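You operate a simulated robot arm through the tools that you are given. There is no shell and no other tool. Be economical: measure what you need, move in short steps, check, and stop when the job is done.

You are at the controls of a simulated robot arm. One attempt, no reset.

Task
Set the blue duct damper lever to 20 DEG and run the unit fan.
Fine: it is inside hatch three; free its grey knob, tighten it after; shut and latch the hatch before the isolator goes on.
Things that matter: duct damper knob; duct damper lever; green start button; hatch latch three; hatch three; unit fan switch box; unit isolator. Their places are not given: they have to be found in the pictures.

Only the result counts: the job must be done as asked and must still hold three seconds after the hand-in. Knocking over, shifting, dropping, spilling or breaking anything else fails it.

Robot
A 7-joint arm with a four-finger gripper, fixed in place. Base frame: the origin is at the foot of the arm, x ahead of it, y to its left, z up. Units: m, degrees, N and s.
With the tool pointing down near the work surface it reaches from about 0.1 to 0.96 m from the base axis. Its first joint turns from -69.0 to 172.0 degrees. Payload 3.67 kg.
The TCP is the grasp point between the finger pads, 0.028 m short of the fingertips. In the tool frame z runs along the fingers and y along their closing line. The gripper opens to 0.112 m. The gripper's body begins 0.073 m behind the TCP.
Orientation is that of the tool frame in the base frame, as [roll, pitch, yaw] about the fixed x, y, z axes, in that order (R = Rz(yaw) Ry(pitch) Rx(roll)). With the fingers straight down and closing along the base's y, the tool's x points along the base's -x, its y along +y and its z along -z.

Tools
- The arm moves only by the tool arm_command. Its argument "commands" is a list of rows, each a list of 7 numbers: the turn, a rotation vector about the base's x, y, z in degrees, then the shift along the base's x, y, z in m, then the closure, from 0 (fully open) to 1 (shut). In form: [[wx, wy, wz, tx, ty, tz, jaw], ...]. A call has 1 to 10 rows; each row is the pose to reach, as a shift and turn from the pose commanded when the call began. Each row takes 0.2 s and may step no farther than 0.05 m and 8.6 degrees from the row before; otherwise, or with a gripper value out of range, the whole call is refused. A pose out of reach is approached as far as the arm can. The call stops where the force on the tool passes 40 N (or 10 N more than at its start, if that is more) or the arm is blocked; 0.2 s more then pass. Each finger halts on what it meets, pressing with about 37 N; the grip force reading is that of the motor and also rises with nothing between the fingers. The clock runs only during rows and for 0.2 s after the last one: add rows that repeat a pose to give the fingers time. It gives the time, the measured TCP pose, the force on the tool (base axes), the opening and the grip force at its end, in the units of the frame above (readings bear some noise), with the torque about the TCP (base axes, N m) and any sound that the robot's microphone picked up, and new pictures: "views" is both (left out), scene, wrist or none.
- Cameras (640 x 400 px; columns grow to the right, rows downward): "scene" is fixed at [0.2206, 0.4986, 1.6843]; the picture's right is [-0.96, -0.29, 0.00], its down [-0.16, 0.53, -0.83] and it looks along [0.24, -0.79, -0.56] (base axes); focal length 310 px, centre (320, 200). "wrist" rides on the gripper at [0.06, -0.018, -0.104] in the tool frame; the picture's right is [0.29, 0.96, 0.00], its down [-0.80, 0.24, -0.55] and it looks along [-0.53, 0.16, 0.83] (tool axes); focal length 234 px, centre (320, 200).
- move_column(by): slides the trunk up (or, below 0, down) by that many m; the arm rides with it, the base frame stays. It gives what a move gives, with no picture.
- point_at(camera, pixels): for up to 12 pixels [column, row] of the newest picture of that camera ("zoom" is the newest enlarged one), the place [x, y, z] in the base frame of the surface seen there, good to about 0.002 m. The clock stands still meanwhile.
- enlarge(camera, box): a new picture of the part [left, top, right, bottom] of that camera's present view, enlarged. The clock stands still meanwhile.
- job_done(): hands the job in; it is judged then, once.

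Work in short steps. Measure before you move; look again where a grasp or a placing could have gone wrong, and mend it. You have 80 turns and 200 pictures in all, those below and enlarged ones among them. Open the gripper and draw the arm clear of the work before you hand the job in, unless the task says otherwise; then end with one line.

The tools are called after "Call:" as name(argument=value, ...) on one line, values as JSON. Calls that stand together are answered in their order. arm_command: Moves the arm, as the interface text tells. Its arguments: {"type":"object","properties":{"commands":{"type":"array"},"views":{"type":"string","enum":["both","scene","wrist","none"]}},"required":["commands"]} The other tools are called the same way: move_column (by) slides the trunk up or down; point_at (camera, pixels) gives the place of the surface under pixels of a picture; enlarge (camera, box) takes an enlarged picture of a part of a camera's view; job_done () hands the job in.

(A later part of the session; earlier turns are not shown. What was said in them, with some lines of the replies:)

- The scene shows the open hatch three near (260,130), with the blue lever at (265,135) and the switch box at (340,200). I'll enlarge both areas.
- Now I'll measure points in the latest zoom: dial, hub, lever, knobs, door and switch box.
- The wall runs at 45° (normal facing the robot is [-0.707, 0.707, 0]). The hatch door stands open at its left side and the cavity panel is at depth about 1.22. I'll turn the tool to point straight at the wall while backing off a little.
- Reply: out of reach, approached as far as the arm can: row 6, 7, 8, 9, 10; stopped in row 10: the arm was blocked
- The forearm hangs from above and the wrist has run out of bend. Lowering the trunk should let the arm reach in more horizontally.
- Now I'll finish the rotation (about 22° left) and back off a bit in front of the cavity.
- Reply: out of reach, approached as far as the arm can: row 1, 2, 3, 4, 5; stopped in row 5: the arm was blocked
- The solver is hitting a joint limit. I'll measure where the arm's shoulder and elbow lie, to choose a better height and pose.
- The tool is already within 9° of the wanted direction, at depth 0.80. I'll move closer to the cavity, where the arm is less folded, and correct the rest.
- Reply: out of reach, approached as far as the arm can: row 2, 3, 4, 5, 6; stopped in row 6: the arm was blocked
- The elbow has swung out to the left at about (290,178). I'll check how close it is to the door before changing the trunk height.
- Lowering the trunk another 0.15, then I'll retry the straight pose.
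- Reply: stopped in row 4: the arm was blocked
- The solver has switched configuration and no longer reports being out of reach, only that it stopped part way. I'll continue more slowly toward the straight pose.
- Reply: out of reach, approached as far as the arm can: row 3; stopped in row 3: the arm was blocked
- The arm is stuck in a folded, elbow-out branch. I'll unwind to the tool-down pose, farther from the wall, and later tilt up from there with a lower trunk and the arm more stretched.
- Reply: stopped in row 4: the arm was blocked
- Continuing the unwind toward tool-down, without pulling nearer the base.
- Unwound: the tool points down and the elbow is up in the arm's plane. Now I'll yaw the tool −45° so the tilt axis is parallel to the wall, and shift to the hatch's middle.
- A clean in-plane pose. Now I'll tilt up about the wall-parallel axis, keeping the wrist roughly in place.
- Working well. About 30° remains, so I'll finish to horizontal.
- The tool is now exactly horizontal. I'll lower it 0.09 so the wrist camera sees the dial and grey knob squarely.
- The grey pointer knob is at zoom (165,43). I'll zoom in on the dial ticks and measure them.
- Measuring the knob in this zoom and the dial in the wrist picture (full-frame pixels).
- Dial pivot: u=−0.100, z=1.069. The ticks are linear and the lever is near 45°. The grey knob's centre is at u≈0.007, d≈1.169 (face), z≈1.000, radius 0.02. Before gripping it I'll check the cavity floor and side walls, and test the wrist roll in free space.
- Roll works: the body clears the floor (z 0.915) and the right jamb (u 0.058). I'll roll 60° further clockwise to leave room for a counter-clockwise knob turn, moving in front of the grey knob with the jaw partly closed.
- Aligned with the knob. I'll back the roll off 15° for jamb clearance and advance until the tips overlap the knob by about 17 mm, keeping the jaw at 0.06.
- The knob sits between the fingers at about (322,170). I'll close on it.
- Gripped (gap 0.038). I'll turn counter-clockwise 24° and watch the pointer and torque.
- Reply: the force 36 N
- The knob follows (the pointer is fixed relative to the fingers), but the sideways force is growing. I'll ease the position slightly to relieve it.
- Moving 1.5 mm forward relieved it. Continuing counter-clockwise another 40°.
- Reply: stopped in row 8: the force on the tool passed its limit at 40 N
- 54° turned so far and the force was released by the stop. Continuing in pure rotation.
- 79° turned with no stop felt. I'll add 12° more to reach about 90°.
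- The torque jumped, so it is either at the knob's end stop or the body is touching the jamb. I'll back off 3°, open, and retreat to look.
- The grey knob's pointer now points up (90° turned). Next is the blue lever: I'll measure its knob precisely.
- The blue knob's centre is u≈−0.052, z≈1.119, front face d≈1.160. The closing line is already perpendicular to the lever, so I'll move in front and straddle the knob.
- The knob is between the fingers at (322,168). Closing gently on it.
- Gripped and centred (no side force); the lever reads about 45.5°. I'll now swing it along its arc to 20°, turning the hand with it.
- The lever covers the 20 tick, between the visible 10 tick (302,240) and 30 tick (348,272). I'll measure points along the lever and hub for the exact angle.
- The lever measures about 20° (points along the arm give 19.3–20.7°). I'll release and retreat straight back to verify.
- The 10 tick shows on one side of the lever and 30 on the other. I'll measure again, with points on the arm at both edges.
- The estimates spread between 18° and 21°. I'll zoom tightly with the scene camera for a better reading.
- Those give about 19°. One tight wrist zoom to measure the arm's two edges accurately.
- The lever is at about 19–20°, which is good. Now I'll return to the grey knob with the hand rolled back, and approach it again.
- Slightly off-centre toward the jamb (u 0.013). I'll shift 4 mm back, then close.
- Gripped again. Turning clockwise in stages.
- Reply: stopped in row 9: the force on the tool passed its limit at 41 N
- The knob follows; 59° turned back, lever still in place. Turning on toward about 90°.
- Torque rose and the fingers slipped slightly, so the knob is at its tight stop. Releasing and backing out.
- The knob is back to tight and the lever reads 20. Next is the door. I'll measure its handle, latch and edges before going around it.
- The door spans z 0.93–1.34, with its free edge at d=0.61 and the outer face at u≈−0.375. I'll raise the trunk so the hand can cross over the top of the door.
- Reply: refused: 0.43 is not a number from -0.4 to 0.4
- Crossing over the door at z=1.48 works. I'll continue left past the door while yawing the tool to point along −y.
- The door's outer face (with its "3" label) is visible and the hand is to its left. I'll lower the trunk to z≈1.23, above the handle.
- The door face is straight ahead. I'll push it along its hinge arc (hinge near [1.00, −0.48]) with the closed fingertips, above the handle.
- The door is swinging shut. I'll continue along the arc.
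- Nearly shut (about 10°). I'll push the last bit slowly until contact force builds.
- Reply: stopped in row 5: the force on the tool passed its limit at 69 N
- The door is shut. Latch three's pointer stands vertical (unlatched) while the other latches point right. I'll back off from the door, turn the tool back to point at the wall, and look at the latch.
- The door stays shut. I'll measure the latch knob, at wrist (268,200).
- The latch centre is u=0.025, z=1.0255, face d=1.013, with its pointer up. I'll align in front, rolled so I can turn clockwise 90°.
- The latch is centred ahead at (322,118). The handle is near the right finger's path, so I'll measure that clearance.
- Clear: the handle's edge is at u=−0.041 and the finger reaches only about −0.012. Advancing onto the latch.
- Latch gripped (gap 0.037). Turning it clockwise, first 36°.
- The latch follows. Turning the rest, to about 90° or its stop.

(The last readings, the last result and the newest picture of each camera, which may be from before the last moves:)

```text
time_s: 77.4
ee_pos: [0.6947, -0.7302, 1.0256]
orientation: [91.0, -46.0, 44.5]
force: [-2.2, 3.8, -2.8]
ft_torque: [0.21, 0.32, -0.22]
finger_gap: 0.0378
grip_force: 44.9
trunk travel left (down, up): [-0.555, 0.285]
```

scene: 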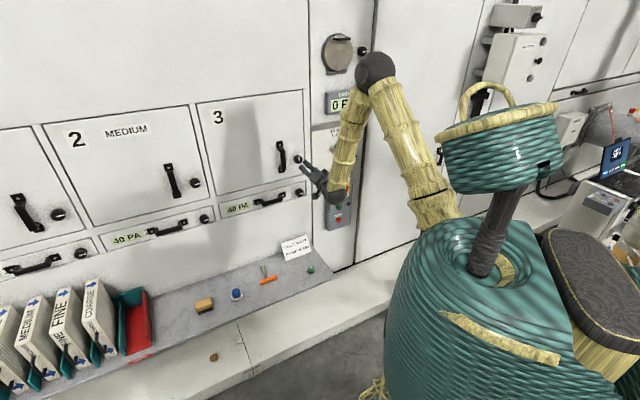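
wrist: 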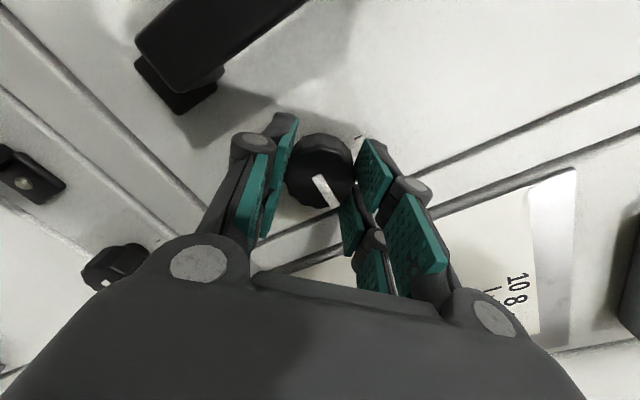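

About 90° turned. I'll add a small extra turn to seat it, then release and retreat to check.

Call:
arm_command(commands=[[2, -2, 0, 0, 0, 0, 0.8], [3.5, -3.5, 0, 0, 0, 0, 0.8], [2.5, -2.5, 0, 0, 0, 0, 0.6], [2.5, -2.5, 0, 0, 0, 0, 0.46], [2.5, -2.5, 0, 0, 0, 0, 0.46], [2.5, -2.5, 0, -0.025, 0.025, 0, 0.46], [2.5, -2.5, 0, -0.055, 0.055, 0, 0.46], [2.5, -2.5, 0, -0.085, 0.085, 0, 0.46], [2.5, -2.5, 0, -0.115, 0.115, 0, 0.46]], views="both")

Call:
enlarge(camera="scene", box=[250, 120, 370, 240])

```text
time_s: 79.4
ee_pos: [0.5773, -0.613, 1.0256]
orientation: [91.2, -49.7, 44.2]
force: [-0.6, -0.3, -0.1]
ft_torque: [-0.02, 0.03, 0.01]
finger_gap: 0.0608
grip_force: 0.1
trunk travel left (down, up): [-0.555, 0.285]
```

scene: 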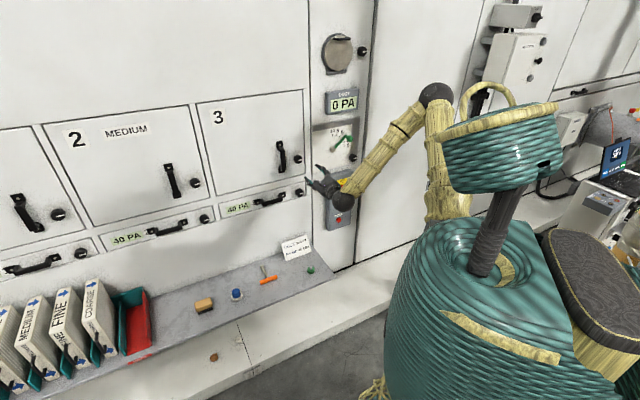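
wrist: 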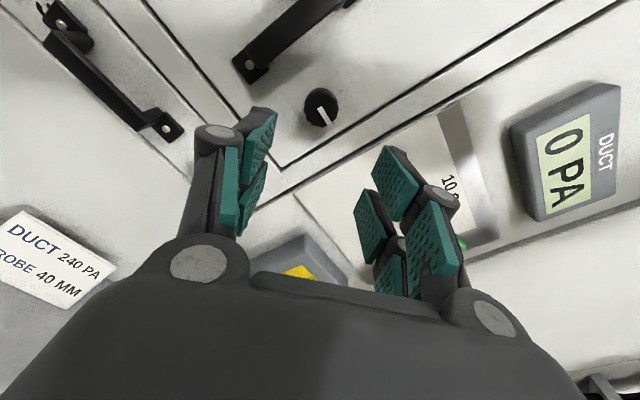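

```text
3.33 times, centred on (310, 180) of scene
```

zoom: 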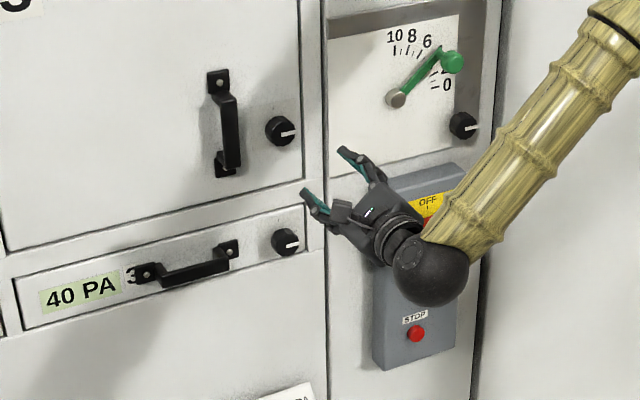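

Latch three now points right like the others. Next is the isolator. I'll lower the trunk 0.2 and move right in front of the switch box while rolling the hand back.

Call:
move_column(by=-0.2)

Call:
arm_command(commands=[[-5.9, 5.9, 0, -0.017, -0.017, 0, 0.3], [-11.7, 11.7, 0, -0.034, -0.034, 0, 0.3], [-17.6, 17.6, 0, -0.051, -0.051, 0, 0.3], [-23.5, 23.5, 0, -0.068, -0.068, 0, 0.3], [-29.3, 29.3, 0, -0.085, -0.085, 0, 0.3], [-35.2, 35.2, 0, -0.102, -0.102, 0, 0.3], [-41.1, 41.1, 0, -0.119, -0.119, 0, 0.3], [-47, 47, 0, -0.136, -0.136, 0, 0.3], [-52.8, 52.8, 0, -0.153, -0.153, 0, 0.3], [-58.6, 58.6, 0, -0.17, -0.17, 0, 0.3]], views="both")

```text
time_s: 81.6
ee_pos: [0.5786, -0.6111, 0.8282]
orientation: [91.1, -49.4, 44.5]
force: [-1.0, 0.5, 0.2]
ft_torque: [-0.01, 0.03, -0.06]
finger_gap: 0.0607
grip_force: 0.1
trunk travel left (down, up): [-0.355, 0.485]
```

```text
time_s: 83.8
ee_pos: [0.4078, -0.7828, 0.8279]
orientation: [90.4, 33.5, 44.6]
force: [0.5, -0.1, -1.1]
ft_torque: [0.01, -0.03, -0.03]
finger_gap: 0.0784
grip_force: 0.0
trunk travel left (down, up): [-0.355, 0.485]
```

scene: 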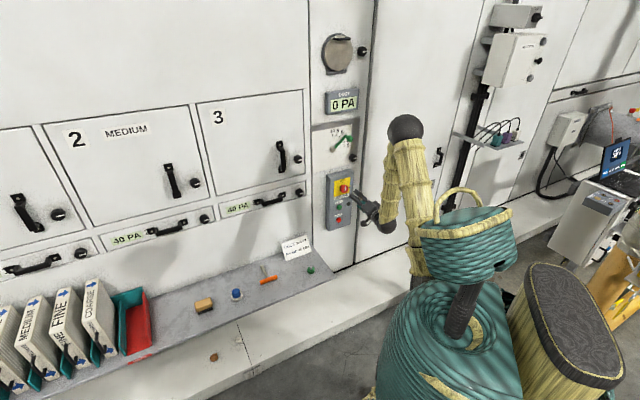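
wrist: 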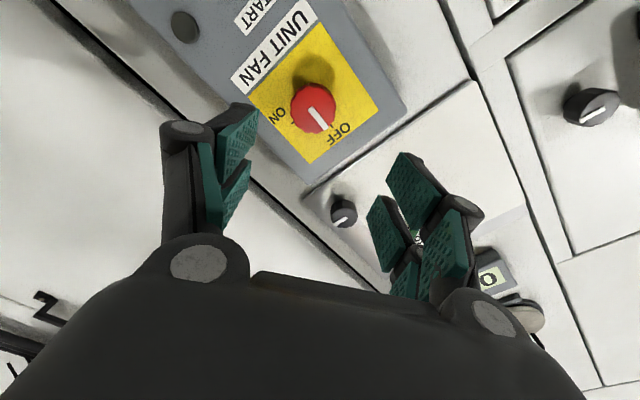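

The hand reached the front of the isolator, whose pointer is at OFF (up) with ON to the right. Measuring it.

Call:
enlarge(camera="wrist", box=[270, 50, 370, 150])

Call:
point_at(camera="wrist", pixels=[[314, 108], [308, 110], [325, 126], [293, 103], [335, 103], [313, 132], [320, 87], [360, 100], [290, 122], [334, 138], [400, 110], [184, 26]])

```text
4.00 times, centred on (320, 100) of wrist
```

zoom: 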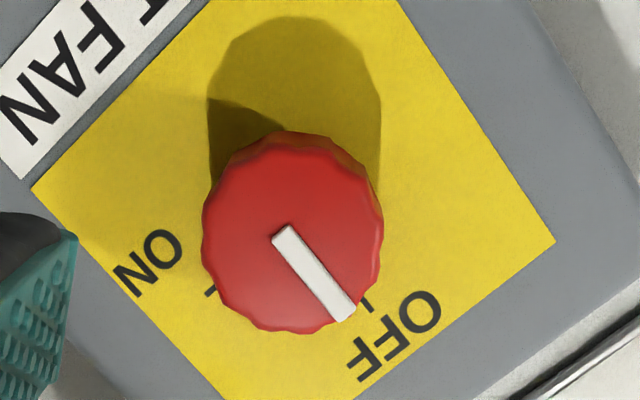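

```text
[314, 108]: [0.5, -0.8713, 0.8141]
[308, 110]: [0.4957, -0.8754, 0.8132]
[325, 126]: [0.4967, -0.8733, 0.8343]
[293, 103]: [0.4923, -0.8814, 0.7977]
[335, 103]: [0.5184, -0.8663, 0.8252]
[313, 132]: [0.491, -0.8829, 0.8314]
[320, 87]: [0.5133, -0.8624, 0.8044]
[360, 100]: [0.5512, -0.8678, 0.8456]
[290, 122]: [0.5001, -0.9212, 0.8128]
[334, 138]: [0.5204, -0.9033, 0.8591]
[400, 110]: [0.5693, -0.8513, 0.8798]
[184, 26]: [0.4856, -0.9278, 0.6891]
```

Isolator centre: u=0.2625, z=0.814, face d=0.970; ON is 90° clockwise. Aligning and approaching with the jaw at 0.06.

Call:
arm_command(commands=[[-3, 3, 0, 0.002, 0.002, -0.007, 0.46], [-6, 6, 0, 0.002, 0.002, -0.0138, 0.46], [-6, 6, 0, 0.03, -0.026, -0.0138, 0.46], [-6, 6, 0, 0.06, -0.056, -0.0138, 0.46], [-6, 6, 0, 0.088, -0.0844, -0.0138, 0.46], [-6, 6, 0, 0.088, -0.0844, -0.0138, 0.46]], views="wrist")

```text
time_s: 85.2
ee_pos: [0.4995, -0.8664, 0.8121]
orientation: [90.3, 41.8, 44.5]
force: [0.9, 0.2, 0.0]
ft_torque: [0.0, 0.01, -0.02]
finger_gap: 0.0609
grip_force: 0.0
trunk travel left (down, up): [-0.355, 0.485]
```

wrist: 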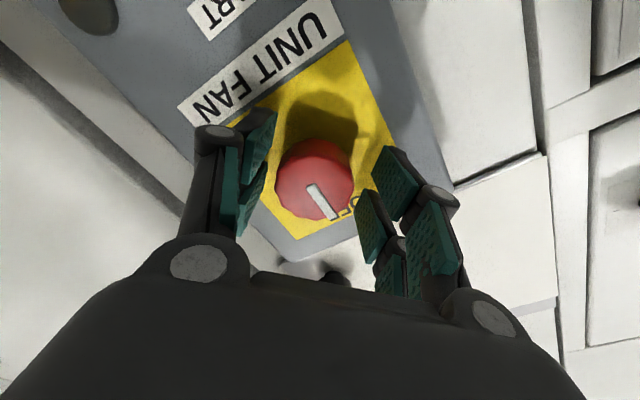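

Good. Closing on the isolator.

Call:
arm_command(commands=[[0, 0, 0, -0.001, -0.001, 0.001, 0.6], [0, 0, 0, -0.001, -0.001, 0.001, 0.8], [0, 0, 0, -0.001, -0.001, 0.001, 0.8], [0, 0, 0, -0.001, -0.001, 0.001, 0.8]], views="wrist")

Call:
arm_command(commands=[[2.8, -2.8, 0, 0, 0, 0, 0.8], [5.7, -5.7, 0, 0, 0, 0, 0.8], [8.5, -8.5, 0, 0, 0, 0, 0.8], [11.3, -11.3, 0, 0, 0, 0, 0.8], [14.1, -14.1, 0, 0, 0, 0, 0.8], [17, -17, 0, 0, 0, 0, 0.8], [19.8, -19.8, 0, 0, 0, 0, 0.8], [22.6, -22.6, 0, 0, 0, 0, 0.8], [25.5, -25.5, 0, 0, 0, 0, 0.8], [28.3, -28.3, 0, 0, 0, 0, 0.8]], views="wrist")

```text
time_s: 86.2
ee_pos: [0.4961, -0.8675, 0.8129]
orientation: [90.4, 41.8, 44.7]
force: [2.0, -1.5, -1.3]
ft_torque: [0.0, -0.03, -0.06]
finger_gap: 0.0428
grip_force: 44.4
trunk travel left (down, up): [-0.355, 0.485]
```

wrist: 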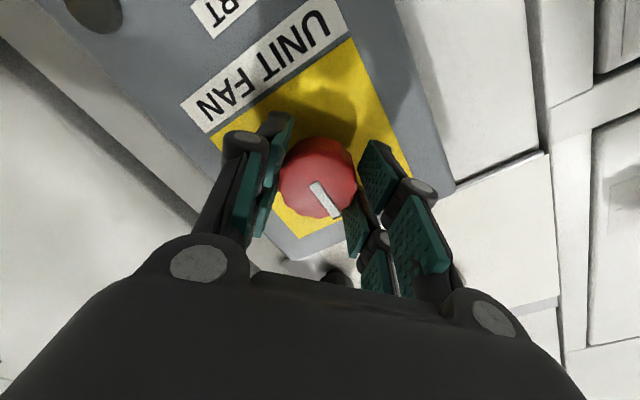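

```text
time_s: 88.4
ee_pos: [0.4963, -0.8685, 0.8144]
orientation: [90.6, 1.8, 44.6]
force: [20.7, -18.6, 14.6]
ft_torque: [-0.27, -0.19, 0.11]
finger_gap: 0.0425
grip_force: 44.7
trunk travel left (down, up): [-0.355, 0.485]
```

wrist: 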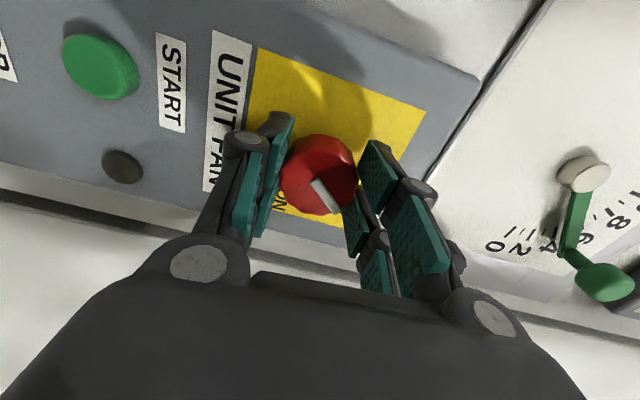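

The isolator follows, at 40° so far. Easing forward 1 mm and turning on.

Call:
arm_command(commands=[[0, 0, 0, 0.001, -0.001, 0.001, 0.8], [4, -4, 0, 0.001, -0.001, 0.001, 0.8], [8, -8, 0, 0.001, -0.001, 0.001, 0.8], [12, -12, 0, 0.001, -0.001, 0.001, 0.8], [16, -16, 0, 0.001, -0.001, 0.001, 0.8], [20, -20, 0, 0.001, -0.001, 0.001, 0.8], [24, -24, 0, 0.001, -0.001, 0.001, 0.8], [28, -28, 0, 0.001, -0.001, 0.001, 0.8], [32, -32, 0, 0.001, -0.001, 0.001, 0.8], [35.5, -35.5, 0, 0.001, -0.001, 0.001, 0.8]], views="wrist")

```text
time_s: 90.6
ee_pos: [0.4952, -0.8685, 0.8167]
orientation: [91.0, -48.5, 44.6]
force: [-10.6, 1.6, 12.5]
ft_torque: [0.05, 0.03, -0.24]
finger_gap: 0.0421
grip_force: 45.0
trunk travel left (down, up): [-0.355, 0.485]
```

wrist: 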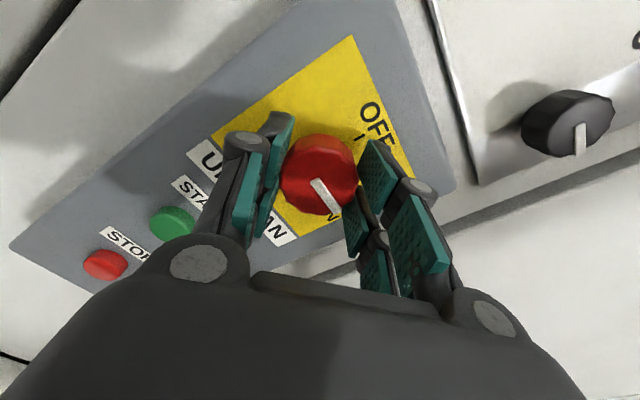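

Turned 90°; the pointer is at ON. A touch more, then release and retreat to inspect.

Call:
arm_command(commands=[[1.8, -1.8, 0, 0, 0, 0, 0.8], [1.8, -1.8, 0, 0, 0, 0, 0.6], [1.8, -1.8, 0, 0, 0, 0, 0.46], [1.8, -1.8, 0, 0, 0, 0, 0.46], [1.8, -1.8, 0, -0.03, 0.03, 0, 0.46], [1.8, -1.8, 0, -0.06, 0.06, 0, 0.46], [1.8, -1.8, 0, -0.085, 0.085, 0, 0.6], [1.8, -1.8, 0, -0.085, 0.085, 0, 0.9], [1.8, -1.8, 0, -0.085, 0.085, 0, 1]], views="both")

Call:
enlarge(camera="wrist", box=[130, 0, 450, 200])

```text
time_s: 92.6
ee_pos: [0.4115, -0.783, 0.816]
orientation: [91.2, -51.0, 44.5]
force: [-0.1, 0.3, 0.3]
ft_torque: [-0.01, -0.02, 0.0]
finger_gap: 0.0
grip_force: 35.6
trunk travel left (down, up): [-0.355, 0.485]
```

scene: 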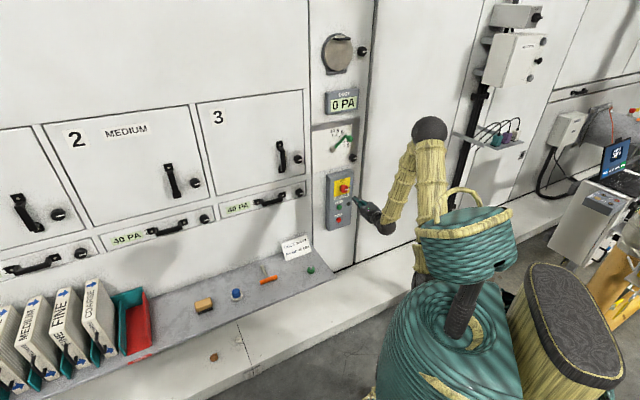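
wrist: 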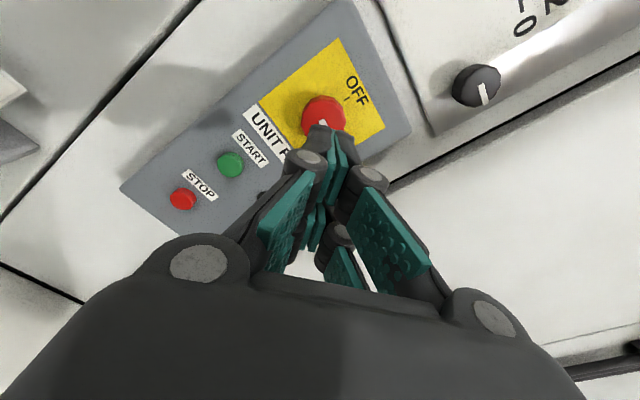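

```text
2.00 times, centred on (290, 100) of wrist
```

zoom: 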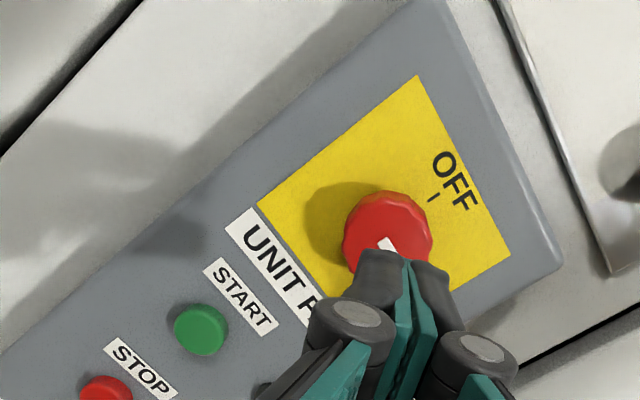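

Now I'll measure the green start button and check the isolator in the scene view.

Call:
point_at(camera="zoom", pixels=[[202, 327], [185, 340], [215, 315], [204, 350], [240, 370], [105, 392]])

Call:
enlarge(camera="scene", box=[318, 165, 366, 235])

```text
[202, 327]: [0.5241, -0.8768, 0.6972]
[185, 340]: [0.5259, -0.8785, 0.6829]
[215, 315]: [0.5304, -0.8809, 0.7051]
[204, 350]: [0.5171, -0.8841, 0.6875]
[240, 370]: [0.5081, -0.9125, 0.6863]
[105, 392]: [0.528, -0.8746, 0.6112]
```

```text
5.71 times, centred on (342, 200) of scene
```

zoom: 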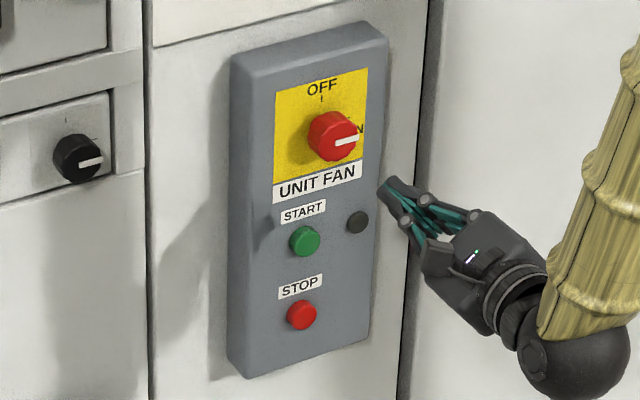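

The isolator is ON. The start button is at u=0.249, z=0.695, face d=0.991. I'll move the closed fingertips in front of it, then press.

Call:
arm_command(commands=[[0, 0, 0, 0.003, 0.003, -0.04, 1], [0, 0, 0, 0.007, 0.007, -0.08, 1], [0, 0, 0, 0.0097, 0.0097, -0.121, 1], [0, 0, 0, 0.038, -0.019, -0.121, 1], [0, 0, 0, 0.0772, -0.0578, -0.121, 1], [0, 0, 0, 0.0772, -0.0578, -0.121, 1]], views="both")

Call:
enlarge(camera="scene", box=[318, 165, 366, 235])

```text
refused: row 5 steps farther than a row can; nothing moved
```

```text
5.71 times, centred on (342, 200) of scene
```

zoom: 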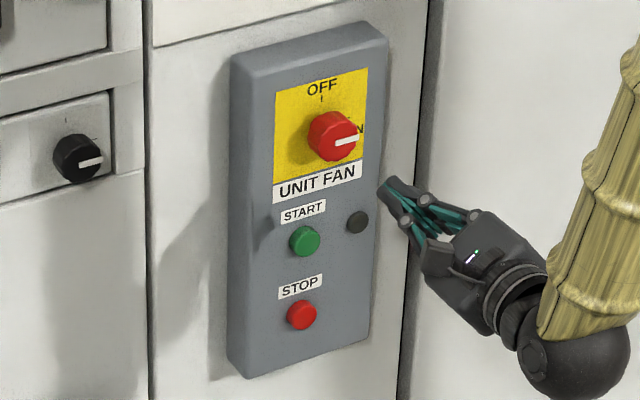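

One step was too long; resending with smaller ones.

Call:
arm_command(commands=[[0, 0, 0, 0.003, 0.003, -0.04, 1], [0, 0, 0, 0.007, 0.007, -0.08, 1], [0, 0, 0, 0.0097, 0.0097, -0.121, 1], [0, 0, 0, 0.032, -0.013, -0.121, 1], [0, 0, 0, 0.055, -0.036, -0.121, 1], [0, 0, 0, 0.0772, -0.0578, -0.121, 1], [0, 0, 0, 0.0772, -0.0578, -0.121, 1]], views="both")

Call:
enlarge(camera="scene", box=[318, 165, 366, 235])

```text
time_s: 94.2
ee_pos: [0.4899, -0.8443, 0.6929]
orientation: [91.3, -51.0, 44.3]
force: [0.5, 0.3, 0.8]
ft_torque: [0.01, 0.07, 0.02]
finger_gap: 0.0
grip_force: 35.3
trunk travel left (down, up): [-0.355, 0.485]
```

scene: 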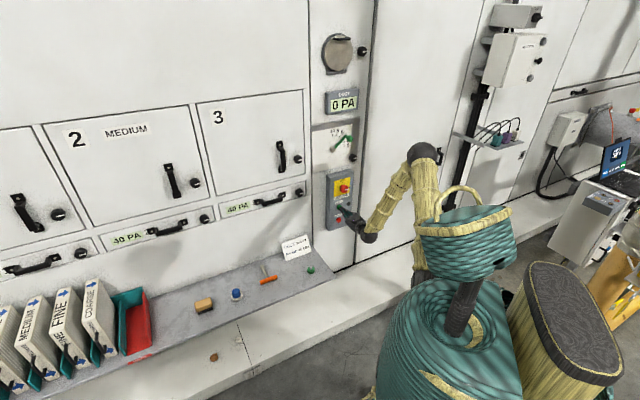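
wrist: 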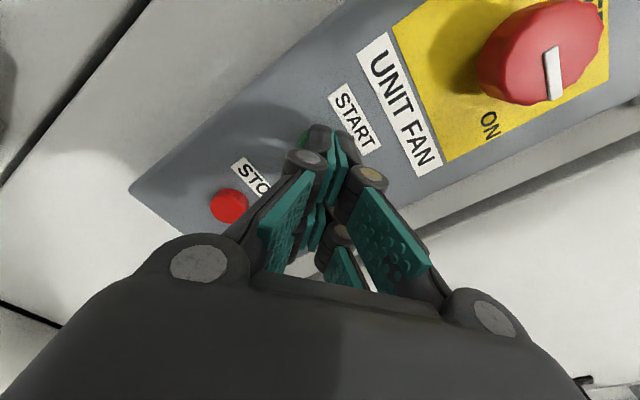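

```text
5.71 times, centred on (342, 200) of scene
```

zoom: 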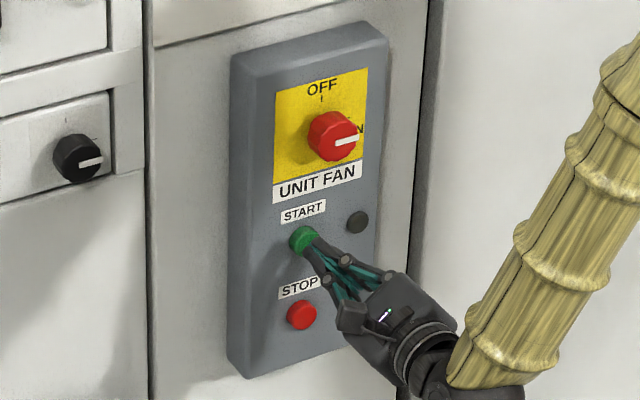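

The fingertips are right in front of the green button. Pressing slowly.

Call:
arm_command(commands=[[0, 0, 0, 0.007, -0.007, 0.002, 1], [0, 0, 0, 0.012, -0.012, 0.002, 1], [0, 0, 0, 0.015, -0.015, 0.002, 1], [0, 0, 0, 0.018, -0.018, 0.002, 1], [0, 0, 0, 0.02, -0.02, 0.002, 1], [0, 0, 0, 0.022, -0.022, 0.002, 1], [0, 0, 0, 0.024, -0.024, 0.002, 1]], views="scene")

```text
time_s: 95.8
ee_pos: [0.5125, -0.8646, 0.6951]
orientation: [91.2, -50.9, 44.3]
force: [-6.0, 4.2, -2.7]
ft_torque: [0.1, 0.06, -0.04]
finger_gap: 0.0
grip_force: 35.8
trunk travel left (down, up): [-0.355, 0.485]
heard: click
```

scene: 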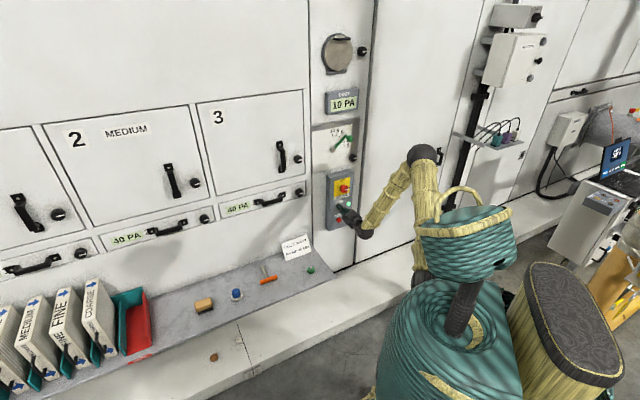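

A click was heard and the duct display has risen to 10 PA, so the fan is running. Retreating and opening the gripper.

Call:
arm_command(commands=[[0, 0, 0, -0.02, 0.02, 0, 1], [0, 0, 0, -0.045, 0.045, 0, 1], [0, 0, 0, -0.075, 0.075, 0, 0.8], [0, 0, 0, -0.105, 0.105, 0, 0.5], [0, 0, 0, -0.13, 0.13, 0, 0.2], [0, 0, 0, -0.13, 0.13, 0, 0], [0, 0, 0, -0.13, 0.13, 0, 0], [0, 0, 0, -0.13, 0.13, 0, 0]], views="scene")

Call:
enlarge(camera="scene", box=[190, 80, 376, 240])

```text
time_s: 97.6
ee_pos: [0.3828, -0.7352, 0.6959]
orientation: [91.0, -50.9, 44.4]
force: [-0.3, -1.2, 0.4]
ft_torque: [0.01, -0.03, -0.01]
finger_gap: 0.112
grip_force: 0.1
trunk travel left (down, up): [-0.355, 0.485]
```

scene: 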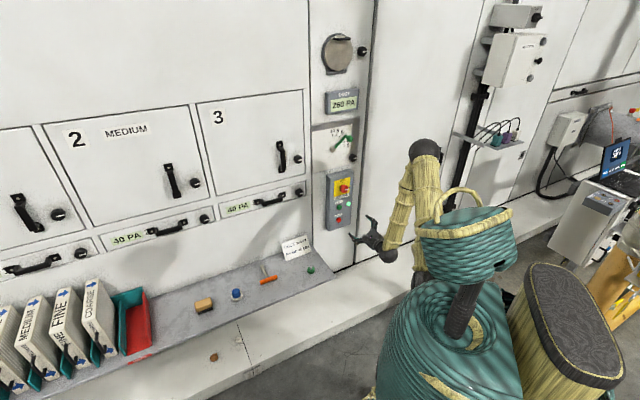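

```text
2.50 times, centred on (283, 160) of scene
```

zoom: 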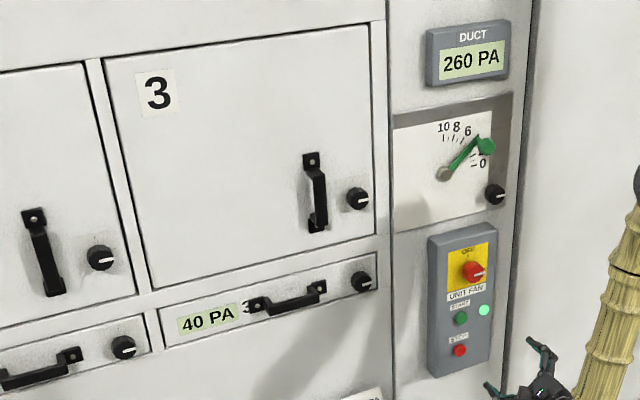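

The run lamp is lit, the hatch is shut and latched, and the isolator is ON. I'll wait a couple of seconds and check that the state holds.

Call:
arm_command(commands=[[0, 0, 0, -0.02, 0.02, 0, 0], [0, 0, 0, -0.03, 0.03, 0, 0], [0, 0, 0, -0.03, 0.03, 0, 0], [0, 0, 0, -0.03, 0.03, 0, 0], [0, 0, 0, -0.03, 0.03, 0, 0], [0, 0, 0, -0.03, 0.03, 0, 0], [0, 0, 0, -0.03, 0.03, 0, 0], [0, 0, 0, -0.03, 0.03, 0, 0], [0, 0, 0, -0.03, 0.03, 0, 0], [0, 0, 0, -0.03, 0.03, 0, 0]], views="none")

Call:
enlarge(camera="scene", box=[250, 80, 376, 240])

```text
time_s: 99.8
ee_pos: [0.3522, -0.7057, 0.6964]
orientation: [91.2, -50.9, 44.4]
force: [0.0, 1.2, 0.5]
ft_torque: [0.0, 0.01, -0.02]
finger_gap: 0.1121
grip_force: 0.1
trunk travel left (down, up): [-0.355, 0.485]
```

```text
2.50 times, centred on (313, 160) of scene
5 turns are left
```

zoom: 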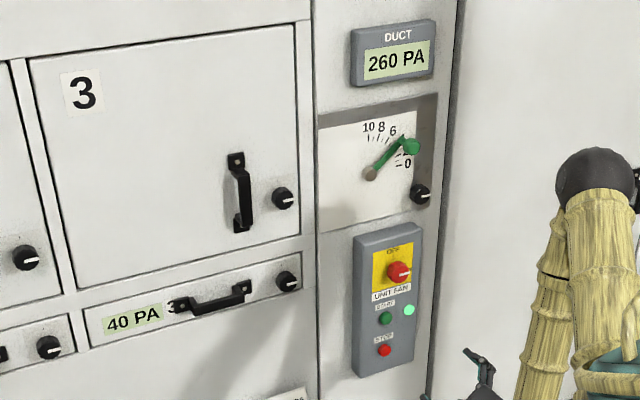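

The state is stable: the lamp is lit, the hatch is latched and the arm is clear. Handing in.

Call:
job_done()

```text
The job is handed in.
```

The blue duct damper lever is set to 20 DEG (it measured about 19–20°) with its grey knob tightened again, hatch three is shut and latched, the isolator is ON, and the unit fan is running with its lamp lit; the duct display settled at 260 PA, while the card on the bench reads 240 PA.
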